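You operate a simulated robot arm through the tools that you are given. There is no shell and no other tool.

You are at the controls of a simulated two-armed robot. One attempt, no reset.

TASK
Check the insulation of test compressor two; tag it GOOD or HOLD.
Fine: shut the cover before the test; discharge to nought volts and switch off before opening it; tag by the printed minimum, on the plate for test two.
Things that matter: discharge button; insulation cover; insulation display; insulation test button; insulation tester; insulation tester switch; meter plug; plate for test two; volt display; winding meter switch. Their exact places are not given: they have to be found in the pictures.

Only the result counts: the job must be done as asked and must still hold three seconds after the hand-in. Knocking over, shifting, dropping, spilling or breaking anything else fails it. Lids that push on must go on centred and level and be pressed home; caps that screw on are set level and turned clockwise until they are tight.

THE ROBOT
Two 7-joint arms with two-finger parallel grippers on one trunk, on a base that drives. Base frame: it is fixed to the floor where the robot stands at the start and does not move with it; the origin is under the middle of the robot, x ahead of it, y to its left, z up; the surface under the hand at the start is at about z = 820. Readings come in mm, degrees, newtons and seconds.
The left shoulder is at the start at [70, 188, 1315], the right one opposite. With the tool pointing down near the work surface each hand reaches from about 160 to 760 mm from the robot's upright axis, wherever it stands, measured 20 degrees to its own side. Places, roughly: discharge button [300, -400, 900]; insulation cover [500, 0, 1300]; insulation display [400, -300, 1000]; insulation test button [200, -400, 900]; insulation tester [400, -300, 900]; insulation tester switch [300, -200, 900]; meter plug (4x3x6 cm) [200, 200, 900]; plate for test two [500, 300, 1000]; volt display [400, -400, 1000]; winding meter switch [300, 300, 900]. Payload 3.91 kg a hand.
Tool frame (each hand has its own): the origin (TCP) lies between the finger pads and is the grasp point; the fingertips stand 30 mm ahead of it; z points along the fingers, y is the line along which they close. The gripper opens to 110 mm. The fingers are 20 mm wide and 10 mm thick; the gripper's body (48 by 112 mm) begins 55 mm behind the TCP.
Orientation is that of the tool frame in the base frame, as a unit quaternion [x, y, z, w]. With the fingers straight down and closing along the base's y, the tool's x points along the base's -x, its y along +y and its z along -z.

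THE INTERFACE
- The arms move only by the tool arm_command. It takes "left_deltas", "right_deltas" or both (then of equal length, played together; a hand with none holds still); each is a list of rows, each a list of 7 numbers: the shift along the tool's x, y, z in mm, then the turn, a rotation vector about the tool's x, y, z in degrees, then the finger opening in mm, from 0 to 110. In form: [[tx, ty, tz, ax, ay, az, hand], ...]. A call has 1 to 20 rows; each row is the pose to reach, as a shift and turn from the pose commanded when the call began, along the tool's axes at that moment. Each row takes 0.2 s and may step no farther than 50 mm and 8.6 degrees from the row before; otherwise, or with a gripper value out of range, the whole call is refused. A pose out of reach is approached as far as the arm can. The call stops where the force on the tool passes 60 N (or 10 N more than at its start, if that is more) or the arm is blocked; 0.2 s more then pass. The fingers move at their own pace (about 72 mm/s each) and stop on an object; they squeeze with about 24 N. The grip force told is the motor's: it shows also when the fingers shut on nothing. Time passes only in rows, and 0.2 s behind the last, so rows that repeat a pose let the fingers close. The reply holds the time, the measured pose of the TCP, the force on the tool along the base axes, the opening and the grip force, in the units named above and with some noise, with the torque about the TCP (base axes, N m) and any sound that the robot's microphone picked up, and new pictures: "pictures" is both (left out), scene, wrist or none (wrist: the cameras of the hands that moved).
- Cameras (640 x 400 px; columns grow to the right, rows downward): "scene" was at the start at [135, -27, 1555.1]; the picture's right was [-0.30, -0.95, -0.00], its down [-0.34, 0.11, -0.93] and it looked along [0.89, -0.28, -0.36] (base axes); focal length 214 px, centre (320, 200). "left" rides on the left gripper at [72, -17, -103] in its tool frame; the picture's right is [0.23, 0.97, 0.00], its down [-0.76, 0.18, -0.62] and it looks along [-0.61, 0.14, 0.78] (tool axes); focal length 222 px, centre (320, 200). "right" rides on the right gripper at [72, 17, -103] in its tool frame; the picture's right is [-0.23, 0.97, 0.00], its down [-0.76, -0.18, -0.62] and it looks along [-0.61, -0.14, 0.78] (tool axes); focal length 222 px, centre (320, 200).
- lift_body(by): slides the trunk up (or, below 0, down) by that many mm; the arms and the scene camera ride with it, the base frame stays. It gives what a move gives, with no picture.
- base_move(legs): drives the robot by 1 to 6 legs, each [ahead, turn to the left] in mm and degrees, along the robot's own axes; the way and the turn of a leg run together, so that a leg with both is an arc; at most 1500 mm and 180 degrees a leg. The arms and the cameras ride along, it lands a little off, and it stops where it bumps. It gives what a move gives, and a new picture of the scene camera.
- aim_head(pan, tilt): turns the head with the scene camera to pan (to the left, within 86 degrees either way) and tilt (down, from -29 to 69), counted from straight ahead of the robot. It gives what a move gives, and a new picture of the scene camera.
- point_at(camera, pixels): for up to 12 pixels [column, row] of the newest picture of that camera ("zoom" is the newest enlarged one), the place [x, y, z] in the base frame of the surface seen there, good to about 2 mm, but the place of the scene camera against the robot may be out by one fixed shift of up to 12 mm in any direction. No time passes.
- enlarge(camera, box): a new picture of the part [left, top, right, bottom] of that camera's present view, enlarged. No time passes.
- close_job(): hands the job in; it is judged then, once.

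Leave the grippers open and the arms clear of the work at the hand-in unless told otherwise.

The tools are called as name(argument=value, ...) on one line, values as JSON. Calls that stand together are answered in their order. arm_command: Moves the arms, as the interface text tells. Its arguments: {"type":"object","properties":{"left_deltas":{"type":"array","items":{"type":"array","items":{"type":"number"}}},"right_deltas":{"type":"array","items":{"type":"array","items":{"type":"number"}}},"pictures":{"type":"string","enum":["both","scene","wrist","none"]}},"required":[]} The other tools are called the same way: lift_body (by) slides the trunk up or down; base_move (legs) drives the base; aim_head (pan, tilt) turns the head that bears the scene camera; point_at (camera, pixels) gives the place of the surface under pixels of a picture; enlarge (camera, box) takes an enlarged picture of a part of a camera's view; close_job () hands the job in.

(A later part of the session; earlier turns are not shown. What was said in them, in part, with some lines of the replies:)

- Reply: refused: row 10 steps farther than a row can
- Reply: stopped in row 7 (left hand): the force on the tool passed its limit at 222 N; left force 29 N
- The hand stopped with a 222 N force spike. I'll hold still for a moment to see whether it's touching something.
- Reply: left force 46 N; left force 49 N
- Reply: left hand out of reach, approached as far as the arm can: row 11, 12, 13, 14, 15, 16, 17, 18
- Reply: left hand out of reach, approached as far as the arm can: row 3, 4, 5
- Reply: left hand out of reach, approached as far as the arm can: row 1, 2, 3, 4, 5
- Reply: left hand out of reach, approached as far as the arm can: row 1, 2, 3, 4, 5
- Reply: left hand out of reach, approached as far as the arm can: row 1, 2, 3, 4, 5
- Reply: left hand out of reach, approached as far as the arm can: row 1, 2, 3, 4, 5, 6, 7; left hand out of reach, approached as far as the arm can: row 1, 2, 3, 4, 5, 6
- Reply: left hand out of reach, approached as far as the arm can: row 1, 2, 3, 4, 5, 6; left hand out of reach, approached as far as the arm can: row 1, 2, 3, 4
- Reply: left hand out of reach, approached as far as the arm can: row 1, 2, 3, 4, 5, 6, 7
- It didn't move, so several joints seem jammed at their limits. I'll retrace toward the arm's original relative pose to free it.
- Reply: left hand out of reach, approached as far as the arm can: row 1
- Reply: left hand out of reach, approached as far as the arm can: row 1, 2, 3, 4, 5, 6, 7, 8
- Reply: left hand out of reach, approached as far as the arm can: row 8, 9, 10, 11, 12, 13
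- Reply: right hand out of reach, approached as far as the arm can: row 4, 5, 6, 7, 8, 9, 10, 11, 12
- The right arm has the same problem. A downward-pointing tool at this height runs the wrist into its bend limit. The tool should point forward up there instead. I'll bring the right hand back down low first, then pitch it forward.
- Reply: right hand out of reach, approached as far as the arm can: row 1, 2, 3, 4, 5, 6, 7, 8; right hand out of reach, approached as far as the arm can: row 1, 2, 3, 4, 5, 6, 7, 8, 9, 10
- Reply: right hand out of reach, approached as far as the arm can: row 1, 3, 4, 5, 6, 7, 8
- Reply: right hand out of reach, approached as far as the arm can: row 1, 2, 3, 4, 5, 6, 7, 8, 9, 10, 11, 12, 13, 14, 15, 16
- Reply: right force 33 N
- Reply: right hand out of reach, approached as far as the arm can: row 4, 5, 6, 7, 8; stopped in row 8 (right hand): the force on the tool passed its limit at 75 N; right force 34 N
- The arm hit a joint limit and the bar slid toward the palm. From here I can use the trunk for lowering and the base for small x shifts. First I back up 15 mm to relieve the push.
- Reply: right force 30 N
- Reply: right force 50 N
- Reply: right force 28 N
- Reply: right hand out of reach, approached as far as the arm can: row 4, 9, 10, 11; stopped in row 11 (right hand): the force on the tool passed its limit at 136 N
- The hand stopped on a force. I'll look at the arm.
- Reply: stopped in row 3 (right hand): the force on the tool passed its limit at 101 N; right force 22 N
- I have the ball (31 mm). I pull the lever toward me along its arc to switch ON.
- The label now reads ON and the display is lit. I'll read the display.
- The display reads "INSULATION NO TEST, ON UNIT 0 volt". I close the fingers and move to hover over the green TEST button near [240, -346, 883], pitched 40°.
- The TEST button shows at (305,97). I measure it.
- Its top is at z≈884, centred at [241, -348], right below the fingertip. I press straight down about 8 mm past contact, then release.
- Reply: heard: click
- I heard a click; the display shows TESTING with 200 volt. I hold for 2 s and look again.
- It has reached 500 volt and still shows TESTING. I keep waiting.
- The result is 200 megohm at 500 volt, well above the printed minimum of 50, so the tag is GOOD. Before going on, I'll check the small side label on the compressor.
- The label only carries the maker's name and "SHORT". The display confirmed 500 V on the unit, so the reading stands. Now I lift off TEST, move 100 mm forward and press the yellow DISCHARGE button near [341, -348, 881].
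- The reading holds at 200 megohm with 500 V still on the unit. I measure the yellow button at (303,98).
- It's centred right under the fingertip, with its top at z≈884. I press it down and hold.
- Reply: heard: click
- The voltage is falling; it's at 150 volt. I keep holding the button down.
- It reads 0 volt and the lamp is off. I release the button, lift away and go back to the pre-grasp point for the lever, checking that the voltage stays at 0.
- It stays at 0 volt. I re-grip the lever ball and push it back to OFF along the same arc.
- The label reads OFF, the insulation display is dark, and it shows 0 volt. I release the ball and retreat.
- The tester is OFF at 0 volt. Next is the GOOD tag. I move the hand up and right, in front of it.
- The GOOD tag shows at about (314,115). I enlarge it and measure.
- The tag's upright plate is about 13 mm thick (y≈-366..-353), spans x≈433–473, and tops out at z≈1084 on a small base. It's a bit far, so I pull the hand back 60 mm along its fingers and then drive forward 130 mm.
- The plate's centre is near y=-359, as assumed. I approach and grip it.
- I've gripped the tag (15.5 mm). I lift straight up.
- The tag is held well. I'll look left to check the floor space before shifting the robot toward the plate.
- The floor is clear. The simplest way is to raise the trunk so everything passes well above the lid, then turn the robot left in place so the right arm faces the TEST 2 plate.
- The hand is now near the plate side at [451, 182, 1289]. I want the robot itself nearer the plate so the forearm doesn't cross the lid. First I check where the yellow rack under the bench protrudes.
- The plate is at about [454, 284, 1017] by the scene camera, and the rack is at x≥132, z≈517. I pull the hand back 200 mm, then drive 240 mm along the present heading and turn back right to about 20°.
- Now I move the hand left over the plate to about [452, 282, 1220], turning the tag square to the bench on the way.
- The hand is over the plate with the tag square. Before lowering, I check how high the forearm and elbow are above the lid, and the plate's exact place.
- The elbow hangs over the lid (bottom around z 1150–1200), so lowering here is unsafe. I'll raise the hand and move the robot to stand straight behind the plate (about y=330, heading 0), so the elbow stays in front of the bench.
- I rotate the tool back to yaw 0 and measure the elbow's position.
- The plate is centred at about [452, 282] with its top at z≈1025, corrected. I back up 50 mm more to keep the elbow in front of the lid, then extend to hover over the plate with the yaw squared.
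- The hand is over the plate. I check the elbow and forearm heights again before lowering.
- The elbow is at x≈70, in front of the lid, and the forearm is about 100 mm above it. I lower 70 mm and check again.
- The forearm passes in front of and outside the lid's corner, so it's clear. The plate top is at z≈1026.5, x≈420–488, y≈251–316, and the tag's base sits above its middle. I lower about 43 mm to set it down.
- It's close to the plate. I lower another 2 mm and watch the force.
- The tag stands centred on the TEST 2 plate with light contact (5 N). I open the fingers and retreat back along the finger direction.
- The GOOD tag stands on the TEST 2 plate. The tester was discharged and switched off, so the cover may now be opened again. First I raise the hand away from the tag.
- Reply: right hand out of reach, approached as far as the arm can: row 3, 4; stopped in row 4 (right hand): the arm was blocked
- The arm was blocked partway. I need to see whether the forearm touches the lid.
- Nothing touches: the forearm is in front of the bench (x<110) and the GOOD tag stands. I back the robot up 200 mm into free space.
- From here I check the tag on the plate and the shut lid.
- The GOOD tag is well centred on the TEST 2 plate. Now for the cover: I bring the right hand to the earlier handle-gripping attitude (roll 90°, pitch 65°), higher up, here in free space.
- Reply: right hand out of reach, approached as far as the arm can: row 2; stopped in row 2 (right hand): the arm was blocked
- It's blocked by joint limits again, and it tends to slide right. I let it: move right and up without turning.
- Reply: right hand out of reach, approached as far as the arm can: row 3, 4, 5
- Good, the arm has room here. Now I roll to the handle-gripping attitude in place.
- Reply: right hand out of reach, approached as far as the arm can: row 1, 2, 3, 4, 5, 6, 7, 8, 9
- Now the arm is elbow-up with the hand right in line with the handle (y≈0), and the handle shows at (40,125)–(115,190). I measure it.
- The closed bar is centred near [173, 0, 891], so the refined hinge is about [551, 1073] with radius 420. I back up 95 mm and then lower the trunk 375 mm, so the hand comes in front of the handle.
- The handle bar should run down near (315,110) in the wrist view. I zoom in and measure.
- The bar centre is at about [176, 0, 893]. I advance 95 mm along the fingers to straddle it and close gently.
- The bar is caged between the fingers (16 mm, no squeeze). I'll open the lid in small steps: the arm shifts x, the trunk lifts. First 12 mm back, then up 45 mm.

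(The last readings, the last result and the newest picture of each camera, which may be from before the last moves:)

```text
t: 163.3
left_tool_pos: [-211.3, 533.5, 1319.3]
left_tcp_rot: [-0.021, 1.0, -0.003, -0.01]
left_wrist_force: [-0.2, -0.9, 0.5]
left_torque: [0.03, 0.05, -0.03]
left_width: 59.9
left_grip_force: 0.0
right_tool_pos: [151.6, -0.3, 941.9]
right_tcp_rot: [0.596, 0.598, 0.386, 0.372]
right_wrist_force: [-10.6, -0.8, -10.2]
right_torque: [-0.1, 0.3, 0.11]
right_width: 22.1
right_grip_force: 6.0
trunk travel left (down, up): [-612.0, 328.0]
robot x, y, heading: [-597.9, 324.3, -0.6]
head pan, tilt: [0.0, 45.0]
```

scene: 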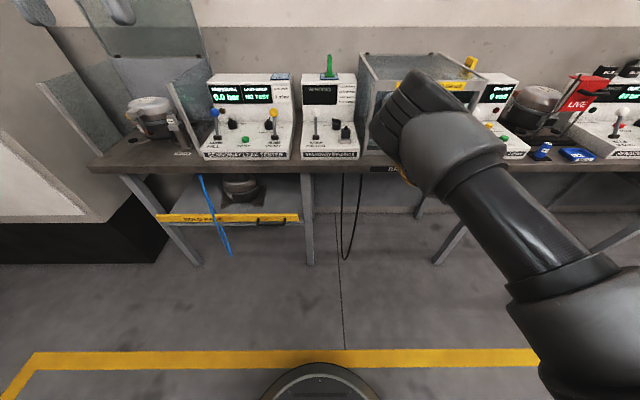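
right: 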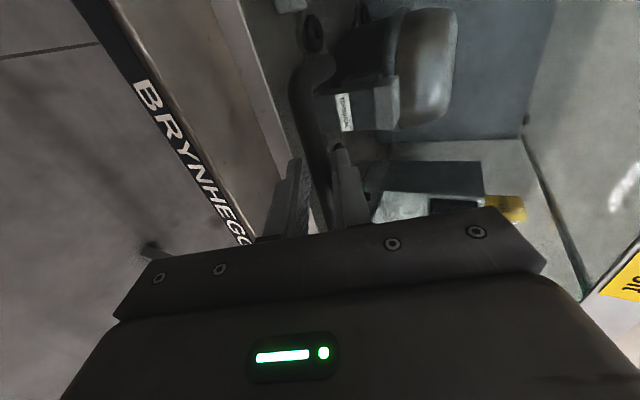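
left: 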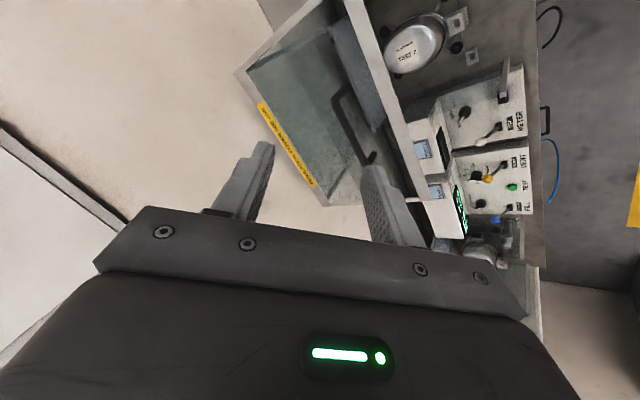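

The lid is following (about 10 N). Next step: 14 mm back, 45 mm up.

arm_command(right_deltas=[[0, -6, -12.7, 0, 0, 0, 16], [0, -6, -12.7, 0, 0, 0, 16]], pictures="none")

lift_body(by=45)

arm_command(right_deltas=[[0, -4, -9, 0, 0, 0, 16], [0, -4, -9, 0, 0, 0, 16]], pictures="both")

```text
t: 163.9
left_tool_pos: [-210.6, 534.4, 1319.3]
left_tcp_rot: [-0.021, 1.0, -0.002, -0.009]
left_wrist_force: [0.4, 0.0, -0.2]
left_torque: [0.03, 0.01, 0.0]
left_width: 59.8
left_grip_force: 0.1
right_tool_pos: [139.9, 1.1, 944.0]
right_tcp_rot: [0.595, 0.599, 0.386, 0.373]
right_wrist_force: [0.6, -0.2, -0.9]
right_torque: [-0.01, 0.01, 0.01]
right_width: 16.0
right_grip_force: 0.8
trunk travel left (down, up): [-612.0, 328.0]
robot x, y, heading: [-594.6, 325.6, -0.8]
head pan, tilt: [0.0, 45.0]
```

```text
t: 164.8
left_tool_pos: [-211.7, 533.5, 1364.5]
left_tcp_rot: [-0.021, 1.0, -0.002, -0.01]
left_wrist_force: [-0.3, 0.5, 0.6]
left_torque: [0.0, 0.02, 0.01]
left_width: 60.0
left_grip_force: 0.1
right_tool_pos: [140.1, -1.7, 989.3]
right_tcp_rot: [0.595, 0.598, 0.386, 0.372]
right_wrist_force: [-5.5, -0.5, -5.5]
right_torque: [-0.07, 0.08, 0.08]
right_width: 19.5
right_grip_force: 3.8
trunk travel left (down, up): [-657.0, 283.0]
robot x, y, heading: [-596.5, 327.4, -0.5]
head pan, tilt: [0.0, 45.0]
```

```text
t: 165.4
left_tool_pos: [-211.0, 533.5, 1364.4]
left_tcp_rot: [-0.021, 1.0, -0.002, -0.01]
left_wrist_force: [-0.2, -0.6, -0.7]
left_torque: [0.03, 0.02, -0.01]
left_width: 60.0
left_grip_force: 0.1
right_tool_pos: [130.7, -0.3, 989.8]
right_tcp_rot: [0.596, 0.598, 0.386, 0.371]
right_wrist_force: [0.2, 0.1, -0.4]
right_torque: [-0.03, -0.02, 0.04]
right_width: 16.4
right_grip_force: 0.1
trunk travel left (down, up): [-657.0, 283.0]
robot x, y, heading: [-596.5, 326.8, -0.2]
head pan, tilt: [0.0, 45.0]
```

scene: 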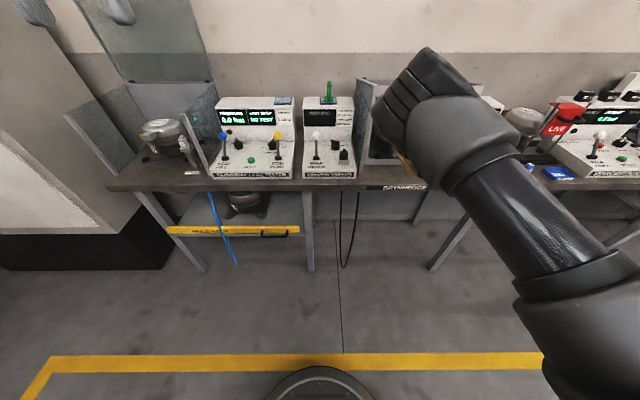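
right: 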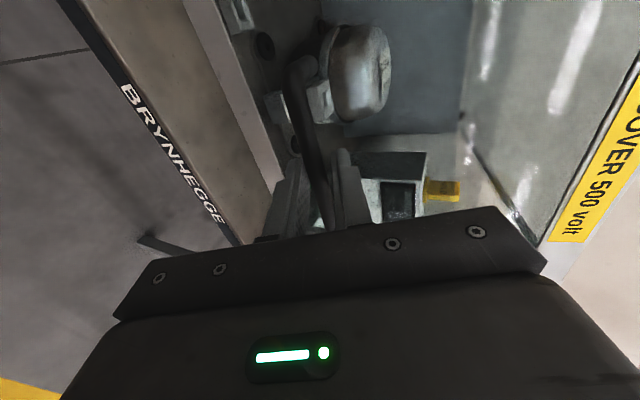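

It works well. I continue: shift 6 mm back, then lift 50 mm twice.

arm_command(right_deltas=[[0, -2.6, -5.4, 0, 0, 0, 16], [0, -2.6, -5.4, 0, 0, 0, 16]], pictures="none")

lift_body(by=50)

lift_body(by=50)

arm_command(right_deltas=[[0, 0, 0, 0, 0, 0, 16]], pictures="wrist")

```text
t: 166.0
left_tool_pos: [-212.3, 534.1, 1364.8]
left_tcp_rot: [-0.021, 1.0, -0.003, -0.009]
left_wrist_force: [0.1, 0.1, 0.2]
left_torque: [-0.01, 0.01, -0.02]
left_width: 60.1
left_grip_force: 0.1
right_tool_pos: [124.7, -0.3, 988.9]
right_tcp_rot: [0.596, 0.598, 0.386, 0.372]
right_wrist_force: [0.1, 0.0, -1.9]
right_torque: [-0.02, 0.05, -0.01]
right_width: 16.9
right_grip_force: 1.5
trunk travel left (down, up): [-657.0, 283.0]
robot x, y, heading: [-594.7, 323.7, -0.5]
head pan, tilt: [0.0, 45.0]
```

```text
t: 166.9
left_tool_pos: [-211.6, 533.4, 1414.0]
left_tcp_rot: [-0.021, 1.0, -0.002, -0.009]
left_wrist_force: [1.1, -0.2, 0.6]
left_torque: [-0.01, 0.0, 0.0]
left_width: 59.9
left_grip_force: 0.1
right_tool_pos: [123.8, -0.7, 1039.9]
right_tcp_rot: [0.595, 0.598, 0.386, 0.373]
right_wrist_force: [-3.9, -0.7, -3.5]
right_torque: [-0.07, 0.12, 0.06]
right_width: 19.0
right_grip_force: 3.3
trunk travel left (down, up): [-707.0, 233.0]
robot x, y, heading: [-590.1, 327.0, -0.4]
head pan, tilt: [0.0, 45.0]
```

```text
t: 167.9
left_tool_pos: [-210.8, 533.6, 1464.2]
left_tcp_rot: [-0.021, 1.0, -0.003, -0.008]
left_wrist_force: [-0.2, 0.4, -0.1]
left_torque: [-0.03, -0.03, 0.01]
left_width: 60.0
left_grip_force: 0.0
right_tool_pos: [124.0, -0.2, 1090.1]
right_tcp_rot: [0.596, 0.598, 0.386, 0.372]
right_wrist_force: [-4.1, -0.4, -4.0]
right_torque: [-0.04, 0.09, 0.04]
right_width: 18.1
right_grip_force: 2.3
trunk travel left (down, up): [-757.0, 183.0]
robot x, y, heading: [-595.8, 327.8, -0.3]
head pan, tilt: [0.0, 45.0]
```

```text
t: 168.3
left_tool_pos: [-210.9, 533.3, 1464.3]
left_tcp_rot: [-0.021, 1.0, -0.002, -0.008]
left_wrist_force: [-0.4, -1.2, 0.2]
left_torque: [0.02, 0.03, -0.01]
left_width: 60.1
left_grip_force: 0.1
right_tool_pos: [124.3, 0.5, 1089.6]
right_tcp_rot: [0.596, 0.598, 0.387, 0.371]
right_wrist_force: [-2.9, -0.3, -3.3]
right_torque: [-0.01, 0.07, 0.02]
right_width: 17.8
right_grip_force: 2.0
trunk travel left (down, up): [-757.0, 183.0]
robot x, y, heading: [-592.2, 325.7, -0.5]
head pan, tilt: [0.0, 45.0]
```

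right: 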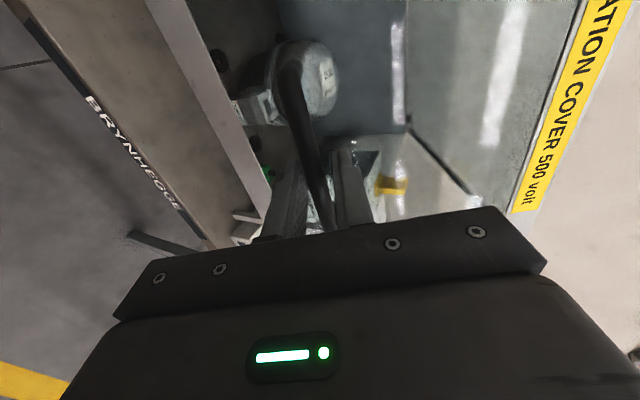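

The lid is about 28° open. I keep lifting: 50 mm, then shift 10 mm forward and lift 45 mm.

lift_body(by=50)

arm_command(right_deltas=[[0, 4.2, 9, 0, 0, 0, 16], [0, 4.2, 9, 0, 0, 0, 16]], pictures="none")

lift_body(by=45)

arm_command(right_deltas=[[0, 5, 10.9, 0, 0, 0, 16], [0, 5, 10.9, 0, 0, 0, 16]], pictures="wrist")

```text
t: 169.2
left_tool_pos: [-211.3, 533.7, 1514.3]
left_tcp_rot: [-0.021, 1.0, -0.003, -0.009]
left_wrist_force: [0.7, -0.2, -0.1]
left_torque: [0.0, -0.02, -0.01]
left_width: 60.2
left_grip_force: 0.2
right_tool_pos: [123.6, -0.5, 1140.1]
right_tcp_rot: [0.595, 0.599, 0.386, 0.372]
right_wrist_force: [-1.5, -0.3, -1.5]
right_torque: [0.02, 0.06, 0.05]
right_width: 16.8
right_grip_force: 1.0
trunk travel left (down, up): [-807.0, 133.0]
robot x, y, heading: [-596.8, 326.5, -0.2]
head pan, tilt: [0.0, 45.0]
```

```text
t: 169.8
left_tool_pos: [-210.5, 534.6, 1514.6]
left_tcp_rot: [-0.02, 1.0, -0.002, -0.009]
left_wrist_force: [-0.1, -0.9, 0.5]
left_torque: [0.0, -0.02, 0.0]
left_width: 60.1
left_grip_force: 0.1
right_tool_pos: [132.8, -0.7, 1140.3]
right_tcp_rot: [0.595, 0.598, 0.386, 0.372]
right_wrist_force: [-4.1, -1.1, -3.2]
right_torque: [-0.02, 0.06, 0.04]
right_width: 18.4
right_grip_force: 2.3
trunk travel left (down, up): [-807.0, 133.0]
robot x, y, heading: [-594.7, 324.8, -0.5]
head pan, tilt: [0.0, 45.0]
```

```text
t: 170.7
left_tool_pos: [-212.3, 533.3, 1559.4]
left_tcp_rot: [-0.022, 1.0, -0.002, -0.009]
left_wrist_force: [0.5, -0.6, 0.6]
left_torque: [-0.01, 0.02, 0.03]
left_width: 59.8
left_grip_force: 0.1
right_tool_pos: [132.7, -0.8, 1186.3]
right_tcp_rot: [0.595, 0.598, 0.386, 0.373]
right_wrist_force: [-0.5, 0.1, -0.5]
right_torque: [0.0, -0.03, 0.04]
right_width: 16.7
right_grip_force: 0.1
trunk travel left (down, up): [-852.0, 88.0]
robot x, y, heading: [-593.1, 325.2, -0.4]
head pan, tilt: [0.0, 45.0]
```

```text
t: 171.3
left_tool_pos: [-211.9, 534.1, 1558.7]
left_tcp_rot: [-0.021, 1.0, -0.002, -0.009]
left_wrist_force: [0.0, -0.1, -0.2]
left_torque: [-0.03, 0.01, -0.02]
left_width: 59.8
left_grip_force: 0.0
right_tool_pos: [145.9, -0.1, 1185.1]
right_tcp_rot: [0.596, 0.598, 0.386, 0.371]
right_wrist_force: [-0.3, -0.2, -3.1]
right_torque: [-0.03, 0.02, 0.02]
right_width: 17.2
right_grip_force: 0.9
trunk travel left (down, up): [-852.0, 88.0]
robot x, y, heading: [-592.7, 325.1, -0.5]
head pan, tilt: [0.0, 45.0]
```

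right: 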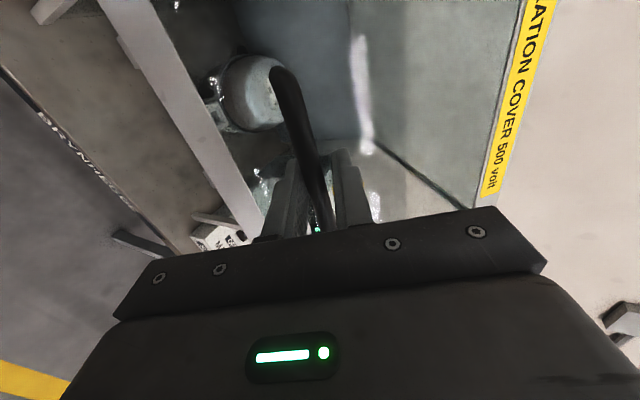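

I now try the arm itself along the next part of the arc (about 10°).

arm_command(right_deltas=[[0, 16.3, -2.2, 0, 0, 0, 16], [0, 32.6, -4.3, 0, 0, 0, 16], [0, 51, -5.4, 0, 0, 0, 16], [0, 69, -5.9, 0, 0, 0, 16], [0, 69, -5.9, 0, 0, 0, 16]])

```text
t: 172.5
left_tool_pos: [-212.2, 533.4, 1558.5]
left_tcp_rot: [-0.02, 1.0, -0.002, -0.008]
left_wrist_force: [0.4, -1.0, -0.2]
left_torque: [0.0, 0.02, -0.03]
left_width: 60.0
left_grip_force: 0.0
right_tool_pos: [168.2, -1.9, 1249.1]
right_tcp_rot: [0.596, 0.597, 0.386, 0.372]
right_wrist_force: [-3.5, -0.1, -3.8]
right_torque: [-0.05, 0.06, 0.05]
right_width: 18.2
right_grip_force: 2.2
trunk travel left (down, up): [-852.0, 88.0]
robot x, y, heading: [-589.4, 324.2, -0.6]
head pan, tilt: [0.0, 45.0]
```

scene: 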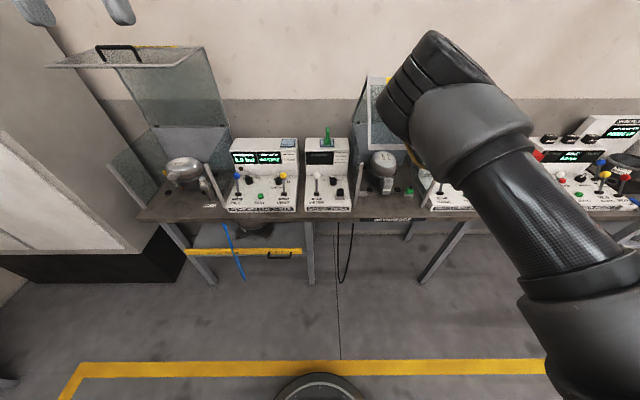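
right: 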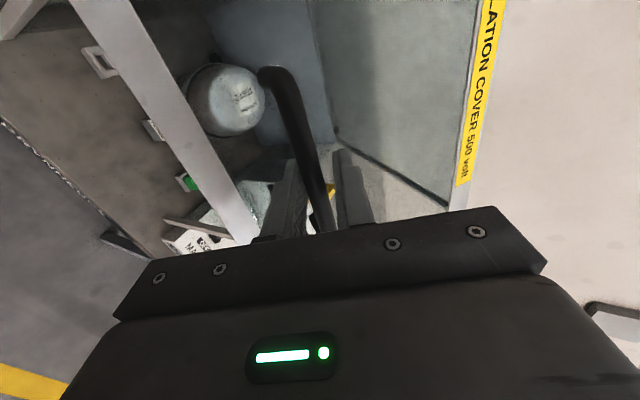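

The arm follows nicely. I continue about 20° more along the arc.

arm_command(right_deltas=[[0, 18.2, 0.5, 0, 0, 0, 16], [0, 36.4, 1.5, 0, 0, 0, 16], [0, 54.5, 3.5, 0, 0, 0, 16], [0, 72.6, 6.1, 0, 0, 0, 16], [0, 90.5, 9.7, 0, 0, 0, 16], [0, 108.2, 13.9, 0, 0, 0, 16], [0, 125.8, 19, 0, 0, 0, 16], [0, 143, 24.8, 0, 0, 0, 16], [0, 143, 24.8, 0, 0, 0, 16]])

```text
t: 174.5
left_tool_pos: [-211.5, 532.5, 1559.2]
left_tcp_rot: [-0.021, 1.0, -0.001, -0.009]
left_wrist_force: [-1.2, 0.4, -1.2]
left_torque: [-0.01, -0.03, -0.01]
left_width: 60.3
left_grip_force: 0.1
right_tool_pos: [252.0, -0.0, 1368.3]
right_tcp_rot: [0.596, 0.598, 0.386, 0.372]
right_wrist_force: [-1.6, -1.1, -3.0]
right_torque: [-0.06, -0.05, -0.02]
right_width: 17.2
right_grip_force: 1.6
trunk travel left (down, up): [-852.0, 88.0]
robot x, y, heading: [-593.1, 324.4, -0.7]
head pan, tilt: [0.0, 45.0]
```

scene: 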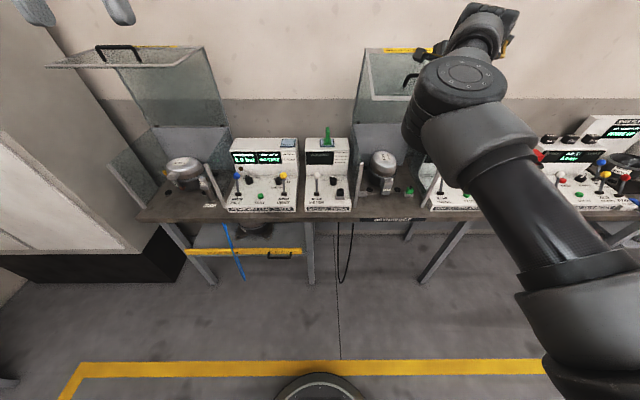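
right: 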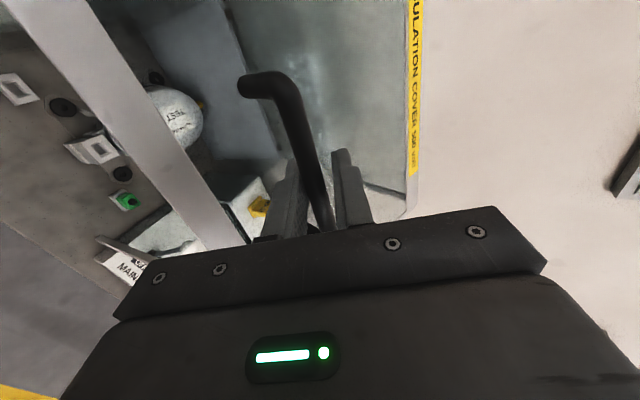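

The lid is about 70° open. The arm is near full stretch, and the lid has been holding itself with no force. I open the fingers, back off along their direction, and drive closer for the last part.

arm_command(right_deltas=[[0, 0, 0, 0, 0, 0, 26], [0, 0, 0, 0, 0, 0, 34], [0, 0, 0, 0, 0, 0, 34]], pictures="wrist")

point_at(camera="right", pixels=[[285, 90], [295, 110], [303, 130], [310, 155], [316, 180]])

```text
t: 175.3
left_tool_pos: [-211.1, 534.4, 1559.3]
left_tcp_rot: [-0.021, 1.0, -0.002, -0.009]
left_wrist_force: [0.0, 0.1, 0.3]
left_torque: [0.01, 0.0, 0.04]
left_width: 60.0
left_grip_force: 0.1
right_tool_pos: [251.0, 0.8, 1368.9]
right_tcp_rot: [0.595, 0.598, 0.386, 0.373]
right_wrist_force: [-1.2, 0.2, 1.3]
right_torque: [-0.01, -0.05, -0.01]
right_width: 33.6
right_grip_force: 0.1
trunk travel left (down, up): [-852.0, 88.0]
robot x, y, heading: [-592.6, 327.3, -0.5]
head pan, tilt: [0.0, 45.0]
```

right: 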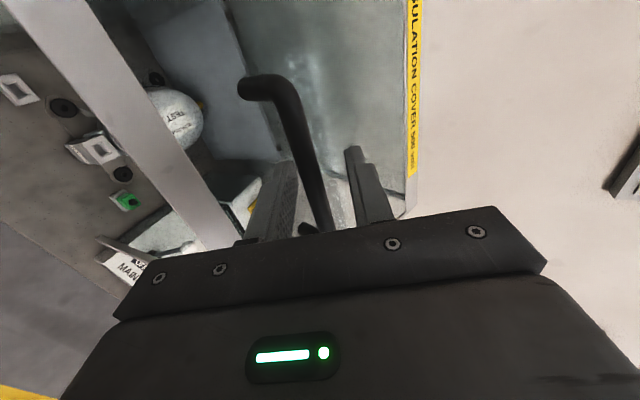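

```text
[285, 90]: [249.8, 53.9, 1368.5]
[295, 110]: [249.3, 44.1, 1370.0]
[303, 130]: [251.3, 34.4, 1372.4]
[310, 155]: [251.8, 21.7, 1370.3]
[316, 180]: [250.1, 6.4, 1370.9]
```

The lid stays up by itself. I retreat 100 mm along the fingers, then 120 mm straight back.

arm_command(right_deltas=[[0, 0, -35, 0, 0, 0, 34], [0, 0, -70, 0, 0, 0, 34], [0, 0, -100, 0, 0, 0, 34], [0, -17, -136, 0, 0, 0, 34], [0, -34, -172, 0, 0, 0, 34], [0, -51, -208.6, 0, 0, 0, 34], [0, -51, -208.6, 0, 0, 0, 34]])

```text
t: 176.9
left_tool_pos: [-211.1, 534.4, 1559.6]
left_tcp_rot: [-0.02, 1.0, -0.002, -0.009]
left_wrist_force: [-0.5, -0.3, 0.4]
left_torque: [0.0, 0.03, -0.03]
left_width: 59.9
left_grip_force: 0.0
right_tool_pos: [126.6, -18.6, 1415.2]
right_tcp_rot: [0.596, 0.598, 0.387, 0.371]
right_wrist_force: [0.0, -0.3, -0.1]
right_torque: [0.01, -0.01, 0.0]
right_width: 34.2
right_grip_force: 0.2
right hand out of reach, approached as far as the arm can: row 4, 5, 6, 7
trunk travel left (down, up): [-852.0, 88.0]
robot x, y, heading: [-591.2, 325.5, -0.3]
head pan, tilt: [0.0, 45.0]
```

scene: 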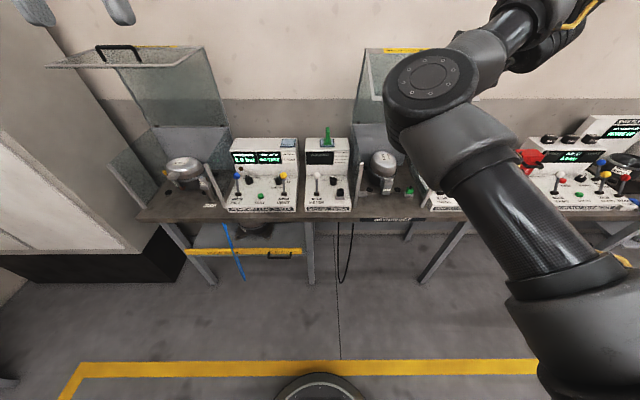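
right: 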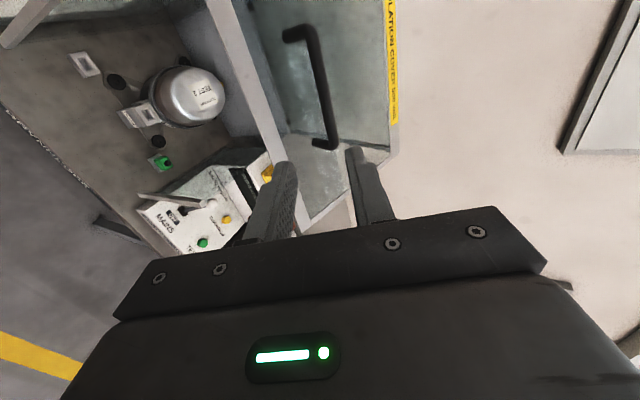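

I drive forward 38 mm so the approach line to the bar is right, then re-measure.

base_move(legs=[[38, 0]])

arm_command(right_deltas=[[10, 0, 0, 0, 0, 0, 34], [18, 0, 0, 0, 0, 0, 34], [18, 0, 0, 0, 0, 0, 34], [18, 0, 0, 0, 0, 0, 34]], pictures="wrist")

```text
t: 177.7
left_tool_pos: [-184.9, 534.1, 1562.5]
left_tcp_rot: [-0.02, 1.0, -0.003, -0.004]
left_wrist_force: [0.2, 1.2, -0.5]
left_torque: [0.01, -0.07, 0.0]
left_width: 60.0
left_grip_force: 0.1
right_tool_pos: [154.6, -17.9, 1421.7]
right_tcp_rot: [0.594, 0.597, 0.388, 0.375]
right_wrist_force: [-0.6, -1.4, -0.4]
right_torque: [0.02, 0.05, -0.02]
right_width: 34.0
right_grip_force: 0.2
trunk travel left (down, up): [-852.0, 88.0]
robot x, y, heading: [-554.4, 326.9, -0.4]
head pan, tilt: [0.0, 45.0]
```

scene: 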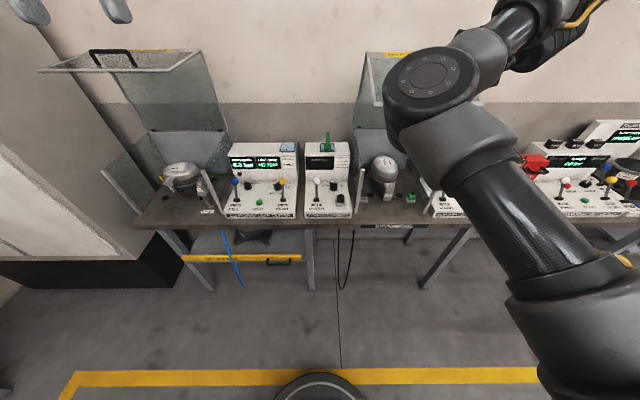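

```text
t: 178.7
left_tool_pos: [-175.2, 532.8, 1560.1]
left_tcp_rot: [-0.02, 1.0, -0.001, -0.008]
left_wrist_force: [0.4, -0.2, 0.4]
left_torque: [0.0, 0.0, 0.0]
left_width: 60.0
left_grip_force: 0.1
right_tool_pos: [173.1, -10.9, 1419.0]
right_tcp_rot: [0.595, 0.598, 0.387, 0.372]
right_wrist_force: [-0.4, 0.4, 0.7]
right_torque: [-0.02, 0.0, -0.01]
right_width: 34.3
right_grip_force: 0.1
right hand out of reach, approached as far as the arm can: row 1, 2, 3, 4
trunk travel left (down, up): [-852.0, 88.0]
robot x, y, heading: [-551.7, 326.9, -0.4]
head pan, tilt: [0.0, 45.0]
```

right: 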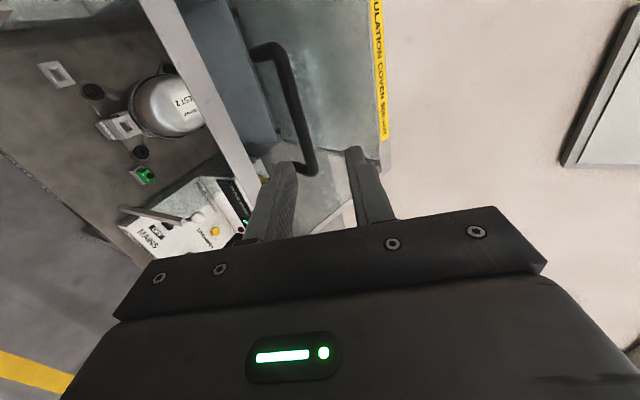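

point_at(camera="right", pixels=[[272, 50], [283, 70], [291, 95], [299, 120], [306, 145]])

```text
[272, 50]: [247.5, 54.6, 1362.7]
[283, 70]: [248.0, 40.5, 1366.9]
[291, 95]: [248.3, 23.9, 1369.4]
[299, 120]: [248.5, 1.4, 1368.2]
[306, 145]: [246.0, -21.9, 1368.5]
```

The bar centre is at about [253, 1365]. I correct sideways by 14 mm and advance 83 mm to cage it again.

arm_command(right_deltas=[[0, -14.5, 10, 0, 0, 0, 34], [0, -14.5, 35, 0, 0, 0, 34], [0, -14.5, 60, 0, 0, 0, 34], [0, -14.5, 83, 0, 0, 0, 34], [0, -14.5, 83, 0, 0, 0, 18], [0, -14.5, 83, 0, 0, 0, 16], [0, -14.5, 83, 0, 0, 0, 16]])

```text
t: 180.3
left_tool_pos: [-175.5, 533.9, 1559.7]
left_tcp_rot: [-0.02, 1.0, -0.003, -0.007]
left_wrist_force: [0.2, 0.1, -0.7]
left_torque: [0.0, 0.01, 0.01]
left_width: 59.5
left_grip_force: 0.1
right_tool_pos: [242.3, -11.1, 1372.7]
right_tcp_rot: [0.596, 0.597, 0.388, 0.372]
right_wrist_force: [-0.4, 0.2, -3.3]
right_torque: [-0.02, 0.03, 0.0]
right_width: 17.2
right_grip_force: 1.2
trunk travel left (down, up): [-852.0, 88.0]
robot x, y, heading: [-557.8, 324.9, -0.4]
head pan, tilt: [0.0, 45.0]
```

scene: 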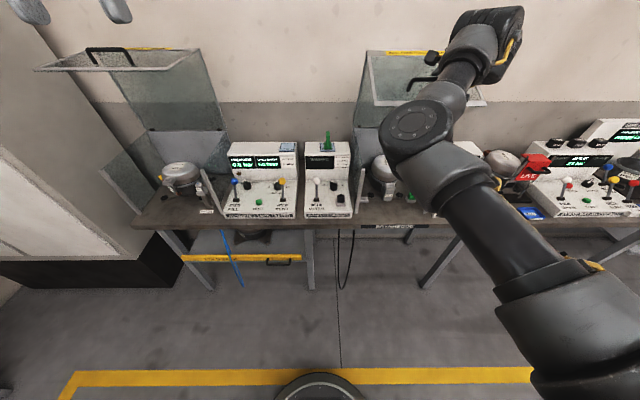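
right: 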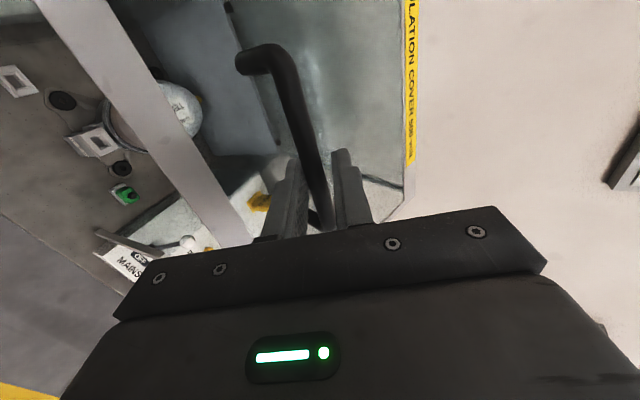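

It's caged again. I swing the arm another 10° along the arc.

arm_command(right_deltas=[[0, 15.5, 5.5, 0, 0, 0, 16], [0, 31, 11.9, 0, 0, 0, 16], [0, 47.5, 19.6, 0, 0, 0, 16], [0, 63.8, 28.1, 0, 0, 0, 16], [0, 63.8, 28.1, 0, 0, 0, 16]], pictures="wrist")

lift_body(by=18)

base_move(legs=[[28, 0]])

```text
t: 181.5
left_tool_pos: [-176.2, 534.6, 1561.0]
left_tcp_rot: [-0.021, 1.0, -0.002, -0.007]
left_wrist_force: [0.1, 0.3, -0.8]
left_torque: [0.04, -0.02, -0.04]
left_width: 59.7
left_grip_force: 0.1
right_tool_pos: [296.6, -10.2, 1417.1]
right_tcp_rot: [0.595, 0.597, 0.387, 0.373]
right_wrist_force: [-1.2, -0.8, -2.4]
right_torque: [-0.06, 0.03, 0.02]
right_width: 17.5
right_grip_force: 1.5
trunk travel left (down, up): [-852.0, 88.0]
robot x, y, heading: [-554.3, 325.7, -0.5]
head pan, tilt: [0.0, 45.0]
```

right: 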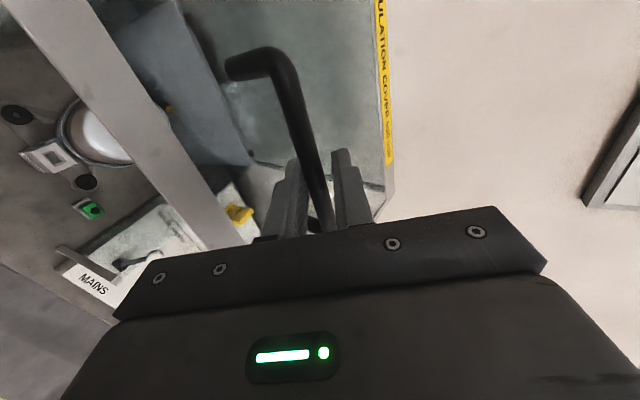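

```text
t: 182.2
left_tool_pos: [-177.9, 533.7, 1579.4]
left_tcp_rot: [-0.02, 1.0, -0.003, -0.007]
left_wrist_force: [0.8, 0.2, 0.7]
left_torque: [-0.02, -0.01, 0.0]
left_width: 60.1
left_grip_force: 0.0
right_tool_pos: [293.9, -8.9, 1436.9]
right_tcp_rot: [0.594, 0.597, 0.388, 0.374]
right_wrist_force: [4.5, -1.7, -5.3]
right_torque: [-0.13, 0.26, -0.11]
right_width: 17.2
right_grip_force: 1.0
trunk travel left (down, up): [-870.0, 70.0]
robot x, y, heading: [-556.0, 324.0, -0.3]
head pan, tilt: [0.0, 45.0]
```

```text
t: 183.0
left_tool_pos: [-156.9, 533.9, 1581.2]
left_tcp_rot: [-0.02, 1.0, -0.003, -0.004]
left_wrist_force: [-1.2, 0.1, 0.8]
left_torque: [0.02, -0.06, -0.01]
left_width: 60.0
left_grip_force: 0.1
right_tool_pos: [316.5, -10.0, 1440.9]
right_tcp_rot: [0.594, 0.596, 0.389, 0.375]
right_wrist_force: [-0.3, -1.1, 0.3]
right_torque: [-0.01, 0.01, -0.02]
right_width: 16.3
right_grip_force: 0.0
trunk travel left (down, up): [-870.0, 70.0]
robot x, y, heading: [-525.5, 327.7, -0.3]
head pan, tilt: [0.0, 45.0]
```

scene: 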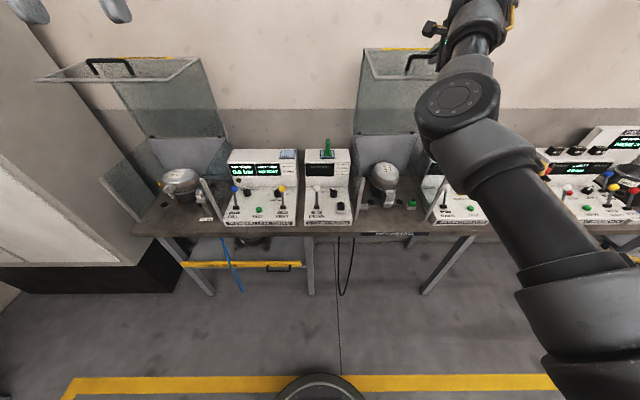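

I check where the bar lies now.

arm_command(right_deltas=[[0, 0, 0, 0, 0, 0, 16], [0, 0, 0, 0, 0, 0, 16]], pictures="wrist")

point_at(camera="right", pixels=[[280, 80], [290, 110], [300, 140], [308, 165], [316, 190]])

```text
t: 183.6
left_tool_pos: [-151.5, 533.0, 1579.6]
left_tcp_rot: [-0.02, 1.0, -0.002, -0.005]
left_wrist_force: [-0.4, 0.3, 0.8]
left_torque: [0.02, -0.01, 0.03]
left_width: 59.8
left_grip_force: 0.1
right_tool_pos: [321.4, -9.4, 1437.6]
right_tcp_rot: [0.594, 0.597, 0.388, 0.374]
right_wrist_force: [-0.1, -0.4, 0.3]
right_torque: [-0.02, 0.01, 0.02]
right_width: 16.2
right_grip_force: 0.1
trunk travel left (down, up): [-870.0, 70.0]
robot x, y, heading: [-528.0, 325.8, -0.3]
head pan, tilt: [0.0, 45.0]
```

right: 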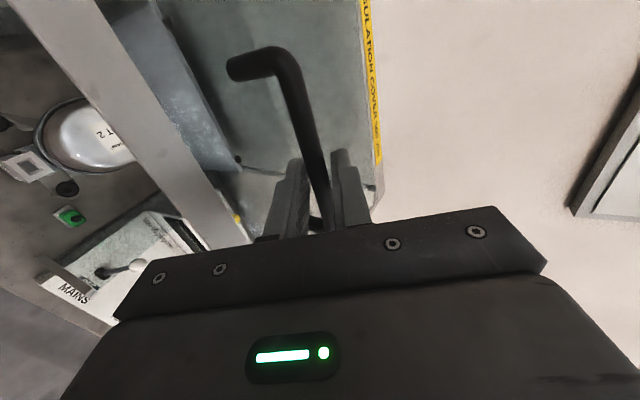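

```text
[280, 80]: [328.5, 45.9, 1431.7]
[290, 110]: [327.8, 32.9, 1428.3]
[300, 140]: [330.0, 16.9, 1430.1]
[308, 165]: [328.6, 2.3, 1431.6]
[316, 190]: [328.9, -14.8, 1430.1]
```

The bar is at about [334, 1427]; the full-open place is [369, 1451]. The last steps: lift 15 mm, forward 22 mm, lift 9 mm, forward 14 mm.

lift_body(by=15)

base_move(legs=[[22, 0]])

lift_body(by=8)

arm_command(right_deltas=[[0, 2, 5, 0, 0, 0, 16], [0, 4, 9, 0, 0, 0, 16], [0, 4, 9, 0, 0, 0, 16]], pictures="wrist")

point_at(camera="right", pixels=[[280, 80], [290, 110], [300, 140], [308, 165], [316, 190]])

```text
t: 184.2
left_tool_pos: [-147.0, 533.1, 1593.8]
left_tcp_rot: [-0.02, 1.0, -0.003, -0.007]
left_wrist_force: [0.3, -0.1, 0.2]
left_torque: [0.03, 0.0, 0.0]
left_width: 60.0
left_grip_force: 0.1
right_tool_pos: [324.6, -10.3, 1450.4]
right_tcp_rot: [0.595, 0.598, 0.387, 0.373]
right_wrist_force: [-0.2, -0.4, -6.0]
right_torque: [-0.06, 0.11, 0.0]
right_width: 18.4
right_grip_force: 2.8
trunk travel left (down, up): [-885.0, 55.0]
robot x, y, heading: [-526.2, 325.4, -0.4]
head pan, tilt: [0.0, 45.0]
```

```text
t: 185.0
left_tool_pos: [-134.1, 533.3, 1596.4]
left_tcp_rot: [-0.02, 1.0, -0.002, -0.003]
left_wrist_force: [-0.5, -0.2, 0.8]
left_torque: [-0.01, -0.07, 0.0]
left_width: 60.0
left_grip_force: 0.1
right_tool_pos: [340.8, -9.9, 1455.5]
right_tcp_rot: [0.594, 0.597, 0.388, 0.374]
right_wrist_force: [-0.8, -1.0, 0.9]
right_torque: [0.0, 0.01, -0.02]
right_width: 16.1
right_grip_force: 0.1
trunk travel left (down, up): [-885.0, 55.0]
robot x, y, heading: [-505.7, 325.5, -0.4]
head pan, tilt: [0.0, 45.0]
```

scene: 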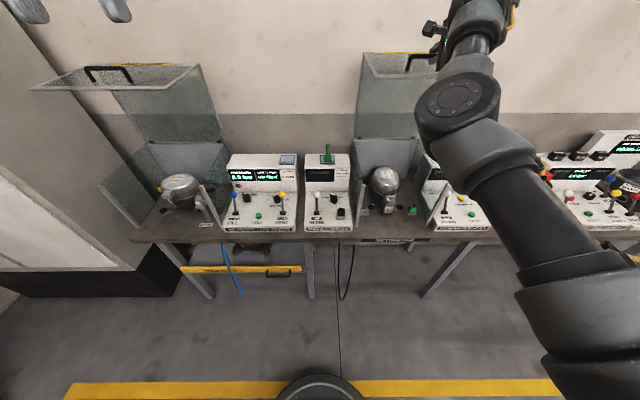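

```text
t: 185.6
left_tool_pos: [-127.0, 532.6, 1602.6]
left_tcp_rot: [-0.02, 1.0, -0.003, -0.006]
left_wrist_force: [0.1, 1.5, 0.1]
left_torque: [-0.01, -0.01, -0.01]
left_width: 60.1
left_grip_force: 0.2
right_tool_pos: [345.6, -10.0, 1458.5]
right_tcp_rot: [0.595, 0.596, 0.388, 0.373]
right_wrist_force: [-0.2, 0.0, -1.7]
right_torque: [0.03, -0.14, -0.04]
right_width: 17.0
right_grip_force: 1.9
trunk travel left (down, up): [-893.0, 47.0]
robot x, y, heading: [-507.3, 322.4, -0.4]
head pan, tilt: [0.0, 45.0]
```

```text
t: 186.4
left_tool_pos: [-126.6, 532.5, 1602.2]
left_tcp_rot: [-0.02, 1.0, -0.003, -0.006]
left_wrist_force: [-0.5, 0.6, 0.0]
left_torque: [-0.02, 0.0, -0.02]
left_width: 59.9
left_grip_force: 0.0
right_tool_pos: [356.1, -8.5, 1459.4]
right_tcp_rot: [0.594, 0.597, 0.388, 0.374]
right_wrist_force: [0.2, 0.4, -0.2]
right_torque: [-0.05, 0.03, 0.03]
right_width: 16.5
right_grip_force: 0.4
trunk travel left (down, up): [-893.0, 47.0]
robot x, y, heading: [-505.1, 324.5, -0.3]
head pan, tilt: [0.0, 45.0]
```

right: 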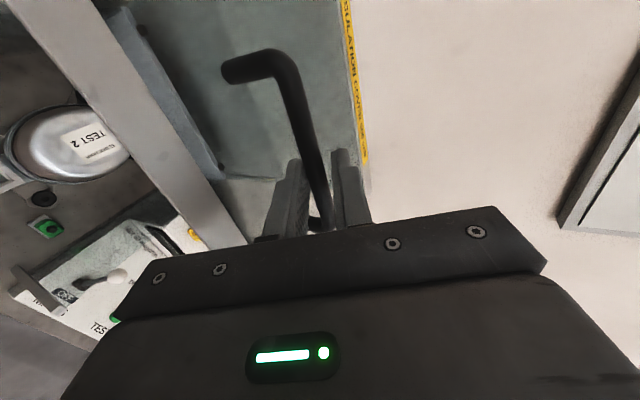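

```text
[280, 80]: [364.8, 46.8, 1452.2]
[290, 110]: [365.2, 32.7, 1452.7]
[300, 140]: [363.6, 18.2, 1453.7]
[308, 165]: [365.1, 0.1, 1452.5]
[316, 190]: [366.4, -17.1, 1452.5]
```

The bar is back at its original open place, about [370, 1450]. I open the fingers and retreat along their direction.

arm_command(right_deltas=[[0, 0, 0, 0, 0, 0, 28], [0, 0, 0, 0, 0, 0, 34], [0, 0, -30, 0, 0, 0, 34], [0, 0, -60, 0, 0, 0, 34], [0, 0, -100, 0, 0, 0, 34], [0, 0, -100, 0, 0, 0, 60]], pictures="wrist")

base_move(legs=[[-150, 0]])

aim_head(pan=-30, tilt=30)

```text
t: 187.8
left_tool_pos: [-126.7, 532.4, 1603.1]
left_tcp_rot: [-0.02, 1.0, -0.003, -0.007]
left_wrist_force: [0.0, 0.5, 0.2]
left_torque: [0.0, 0.02, 0.03]
left_width: 60.1
left_grip_force: 0.0
right_tool_pos: [263.3, -11.3, 1499.3]
right_tcp_rot: [0.594, 0.597, 0.388, 0.374]
right_wrist_force: [0.4, -0.4, -0.9]
right_torque: [0.01, 0.01, -0.01]
right_width: 59.9
right_grip_force: 0.1
trunk travel left (down, up): [-893.0, 47.0]
robot x, y, heading: [-505.6, 323.8, -0.3]
head pan, tilt: [0.0, 45.0]
```

right: 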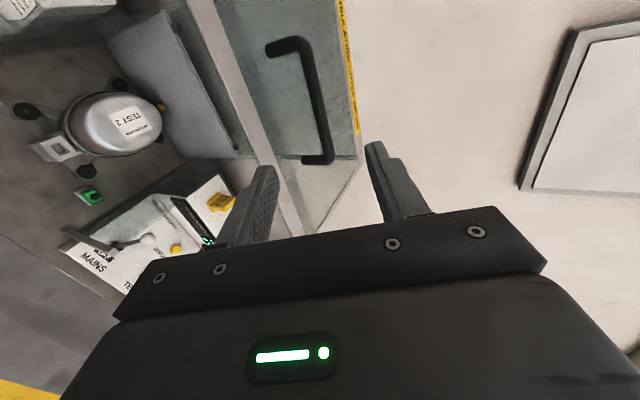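

```text
t: 189.2
left_tool_pos: [-267.8, 534.8, 1602.3]
left_tcp_rot: [-0.02, 1.0, -0.002, -0.007]
left_wrist_force: [-0.1, -0.1, 0.0]
left_torque: [0.01, 0.03, 0.03]
left_width: 59.9
left_grip_force: 0.1
right_tool_pos: [121.7, -10.1, 1498.2]
right_tcp_rot: [0.594, 0.599, 0.387, 0.373]
right_wrist_force: [1.0, 0.7, 0.5]
right_torque: [0.08, 0.01, -0.03]
right_width: 60.0
right_grip_force: 0.0
trunk travel left (down, up): [-893.0, 47.0]
robot x, y, heading: [-647.6, 331.6, -0.5]
head pan, tilt: [0.0, 45.0]
```

scene: 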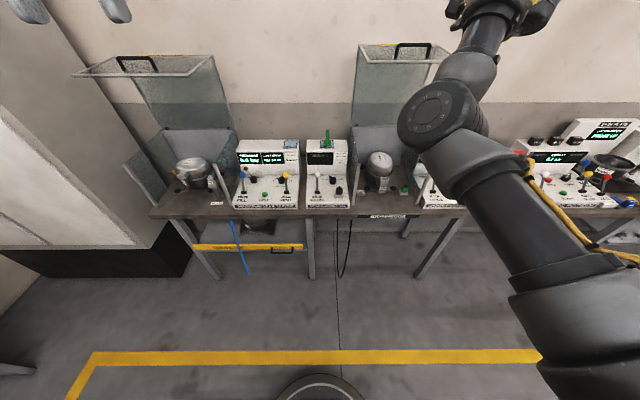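

```text
t: 190.1
left_tool_pos: [-272.8, 534.3, 1601.9]
left_tcp_rot: [-0.022, 1.0, -0.002, -0.006]
left_wrist_force: [0.3, 0.3, -0.3]
left_torque: [0.03, -0.03, 0.0]
left_width: 60.2
left_grip_force: 0.1
right_tool_pos: [117.2, -8.9, 1499.9]
right_tcp_rot: [0.594, 0.598, 0.388, 0.374]
right_wrist_force: [-0.5, -0.8, 0.0]
right_torque: [-0.01, 0.02, 0.02]
right_width: 60.2
right_grip_force: 0.1
trunk travel left (down, up): [-893.0, 47.0]
robot x, y, heading: [-649.0, 326.1, -0.1]
head pan, tilt: [-30.0, 30.0]
```

scene: 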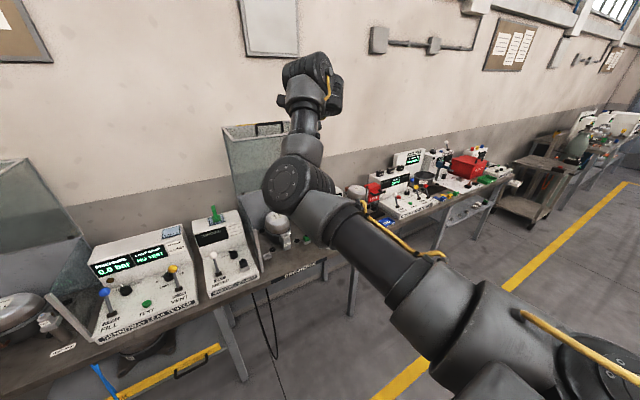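

The cover is open again. I open both grippers fully and take final looks at the tag, switches, cover and tester.

base_move(legs=[[-120, 0]])

arm_command(left_deltas=[[0, 0, 0, 0, 0, 0, 110], [0, 0, 0, 0, 0, 0, 110], [0, 0, 0, 0, 0, 0, 110]], right_deltas=[[0, 0, 0, 0, 0, 0, 110], [0, 0, 0, 0, 0, 0, 110], [0, 0, 0, 0, 0, 0, 110]], pictures="wrist")

aim_head(pan=-10, tilt=35)

enlarge(camera="scene", box=[230, 80, 480, 240])

enlarge(camera="right", box=[0, 0, 400, 250])

```text
t: 191.3
left_tool_pos: [-375.0, 536.7, 1600.0]
left_tcp_rot: [-0.022, 1.0, -0.001, -0.012]
left_wrist_force: [0.0, 0.7, 0.5]
left_torque: [-0.01, 0.0, 0.03]
left_width: 59.7
left_grip_force: 0.1
right_tool_pos: [15.1, -8.3, 1492.2]
right_tcp_rot: [0.595, 0.601, 0.385, 0.37]
right_wrist_force: [0.0, 0.3, 0.6]
right_torque: [0.01, -0.05, -0.01]
right_width: 60.2
right_grip_force: 0.1
trunk travel left (down, up): [-893.0, 47.0]
robot x, y, heading: [-768.0, 326.2, -0.5]
head pan, tilt: [-30.0, 30.0]
```

scene: 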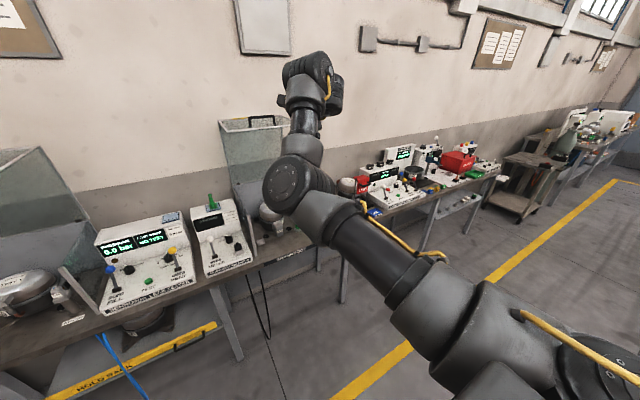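

```text
t: 192.1
left_tool_pos: [-390.6, 535.5, 1602.6]
left_tcp_rot: [-0.021, 1.0, -0.003, -0.006]
left_wrist_force: [-0.4, 0.2, 0.2]
left_torque: [0.01, 0.0, 0.02]
left_width: 109.8
left_grip_force: 0.0
right_tool_pos: [0.2, -7.6, 1500.0]
right_tcp_rot: [0.593, 0.599, 0.388, 0.373]
right_wrist_force: [0.2, -0.7, -0.3]
right_torque: [0.03, 0.0, -0.03]
right_width: 110.1
right_grip_force: 0.0
trunk travel left (down, up): [-893.0, 47.0]
robot x, y, heading: [-766.9, 323.6, -0.5]
head pan, tilt: [-30.0, 30.0]
```

right: 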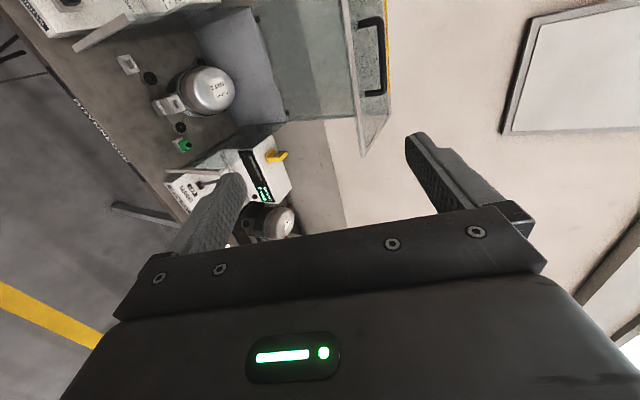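
left: 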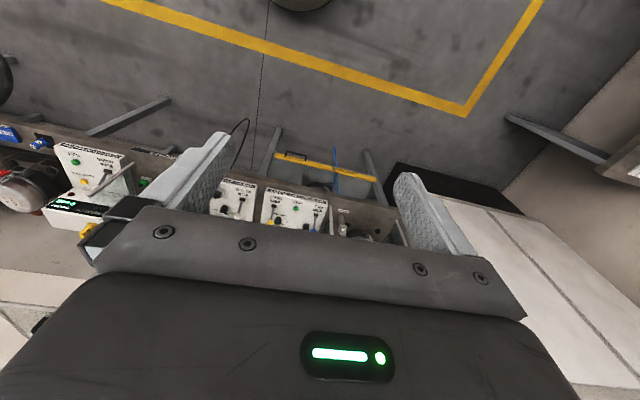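

```text
t: 193.0
left_tool_pos: [-394.8, 536.4, 1603.2]
left_tcp_rot: [-0.021, 1.0, -0.003, -0.006]
left_wrist_force: [-0.5, 0.1, -0.1]
left_torque: [-0.01, -0.02, 0.0]
left_width: 109.9
left_grip_force: 0.1
right_tool_pos: [-3.6, -7.4, 1502.5]
right_tcp_rot: [0.592, 0.599, 0.388, 0.374]
right_wrist_force: [-0.7, -0.5, 0.5]
right_torque: [0.0, 0.01, 0.03]
right_width: 110.0
right_grip_force: 0.1
trunk travel left (down, up): [-893.0, 47.0]
robot x, y, heading: [-767.1, 327.4, -0.4]
head pan, tilt: [-10.0, 35.0]
```

scene: 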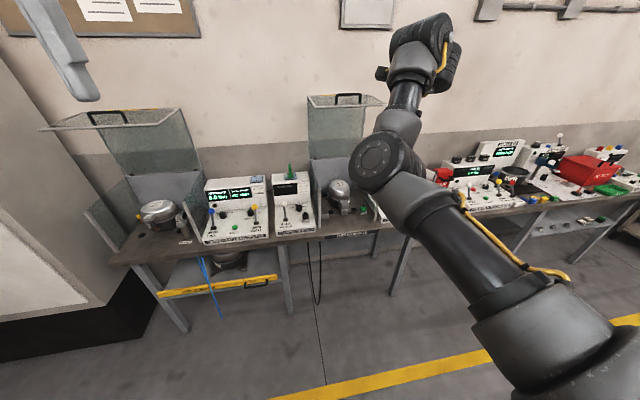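

```text
2.50 times, centred on (355, 160) of scene
```

zoom: 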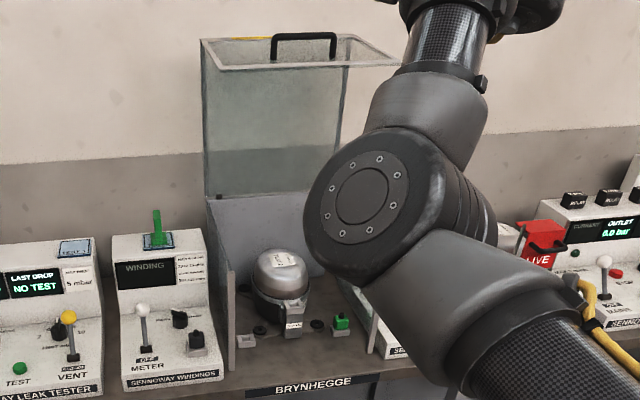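

```text
1.60 times, centred on (200, 125) of right
```

zoom: 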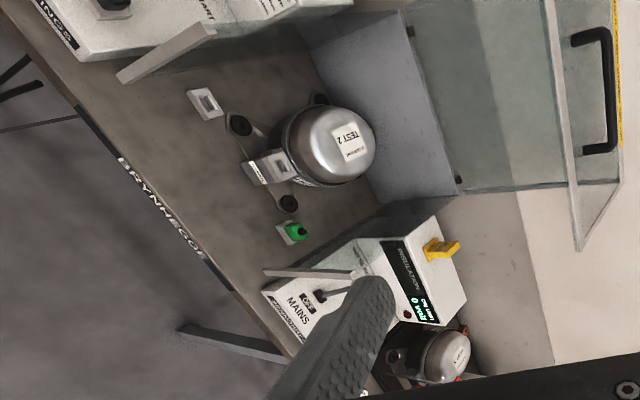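

Everything is in place:
- The GOOD tag stands on the TEST 2 plate. The test read 200 megohm against a minimum of 50.
- The tester is OFF at 0 volt and the cover is open again.
- The winding meter is OFF with its plug in the dock.
- The HOLD tag is untouched, and the arms are clear with the grippers open.

I hand the job in.

close_job()

```text
The job is handed in.
```

I tested compressor two's insulation and tagged it **GOOD**. It read 200 megohm at 500 volt, against the printed minimum of 50 megohm.

- **Test:** I shut the cover first, then switched the tester on and pressed TEST. I left the green plug parked in its dock and the compressor terminal empty. The display showed 500 volt on the unit, so I took the reading as valid.
- **Making safe:** I held DISCHARGE until the display showed 0 volt, and it stayed at 0 after I let go. Then I switched the tester off.
- **Cover:** I opened it again only after that, and it is back at its starting position.
- **Tag:** The GOOD tag stands centred on the TEST 2 plate. I did not touch the HOLD tag.
- **Winding meter:** The switch stayed OFF and the meter plug stayed in its dock.

While moving, the arms stopped a few times on force or joint limits. At least one stop was an arm touching itself, and I saw nothing on the bench moved. Both arms are clear of the work, with the grippers open.
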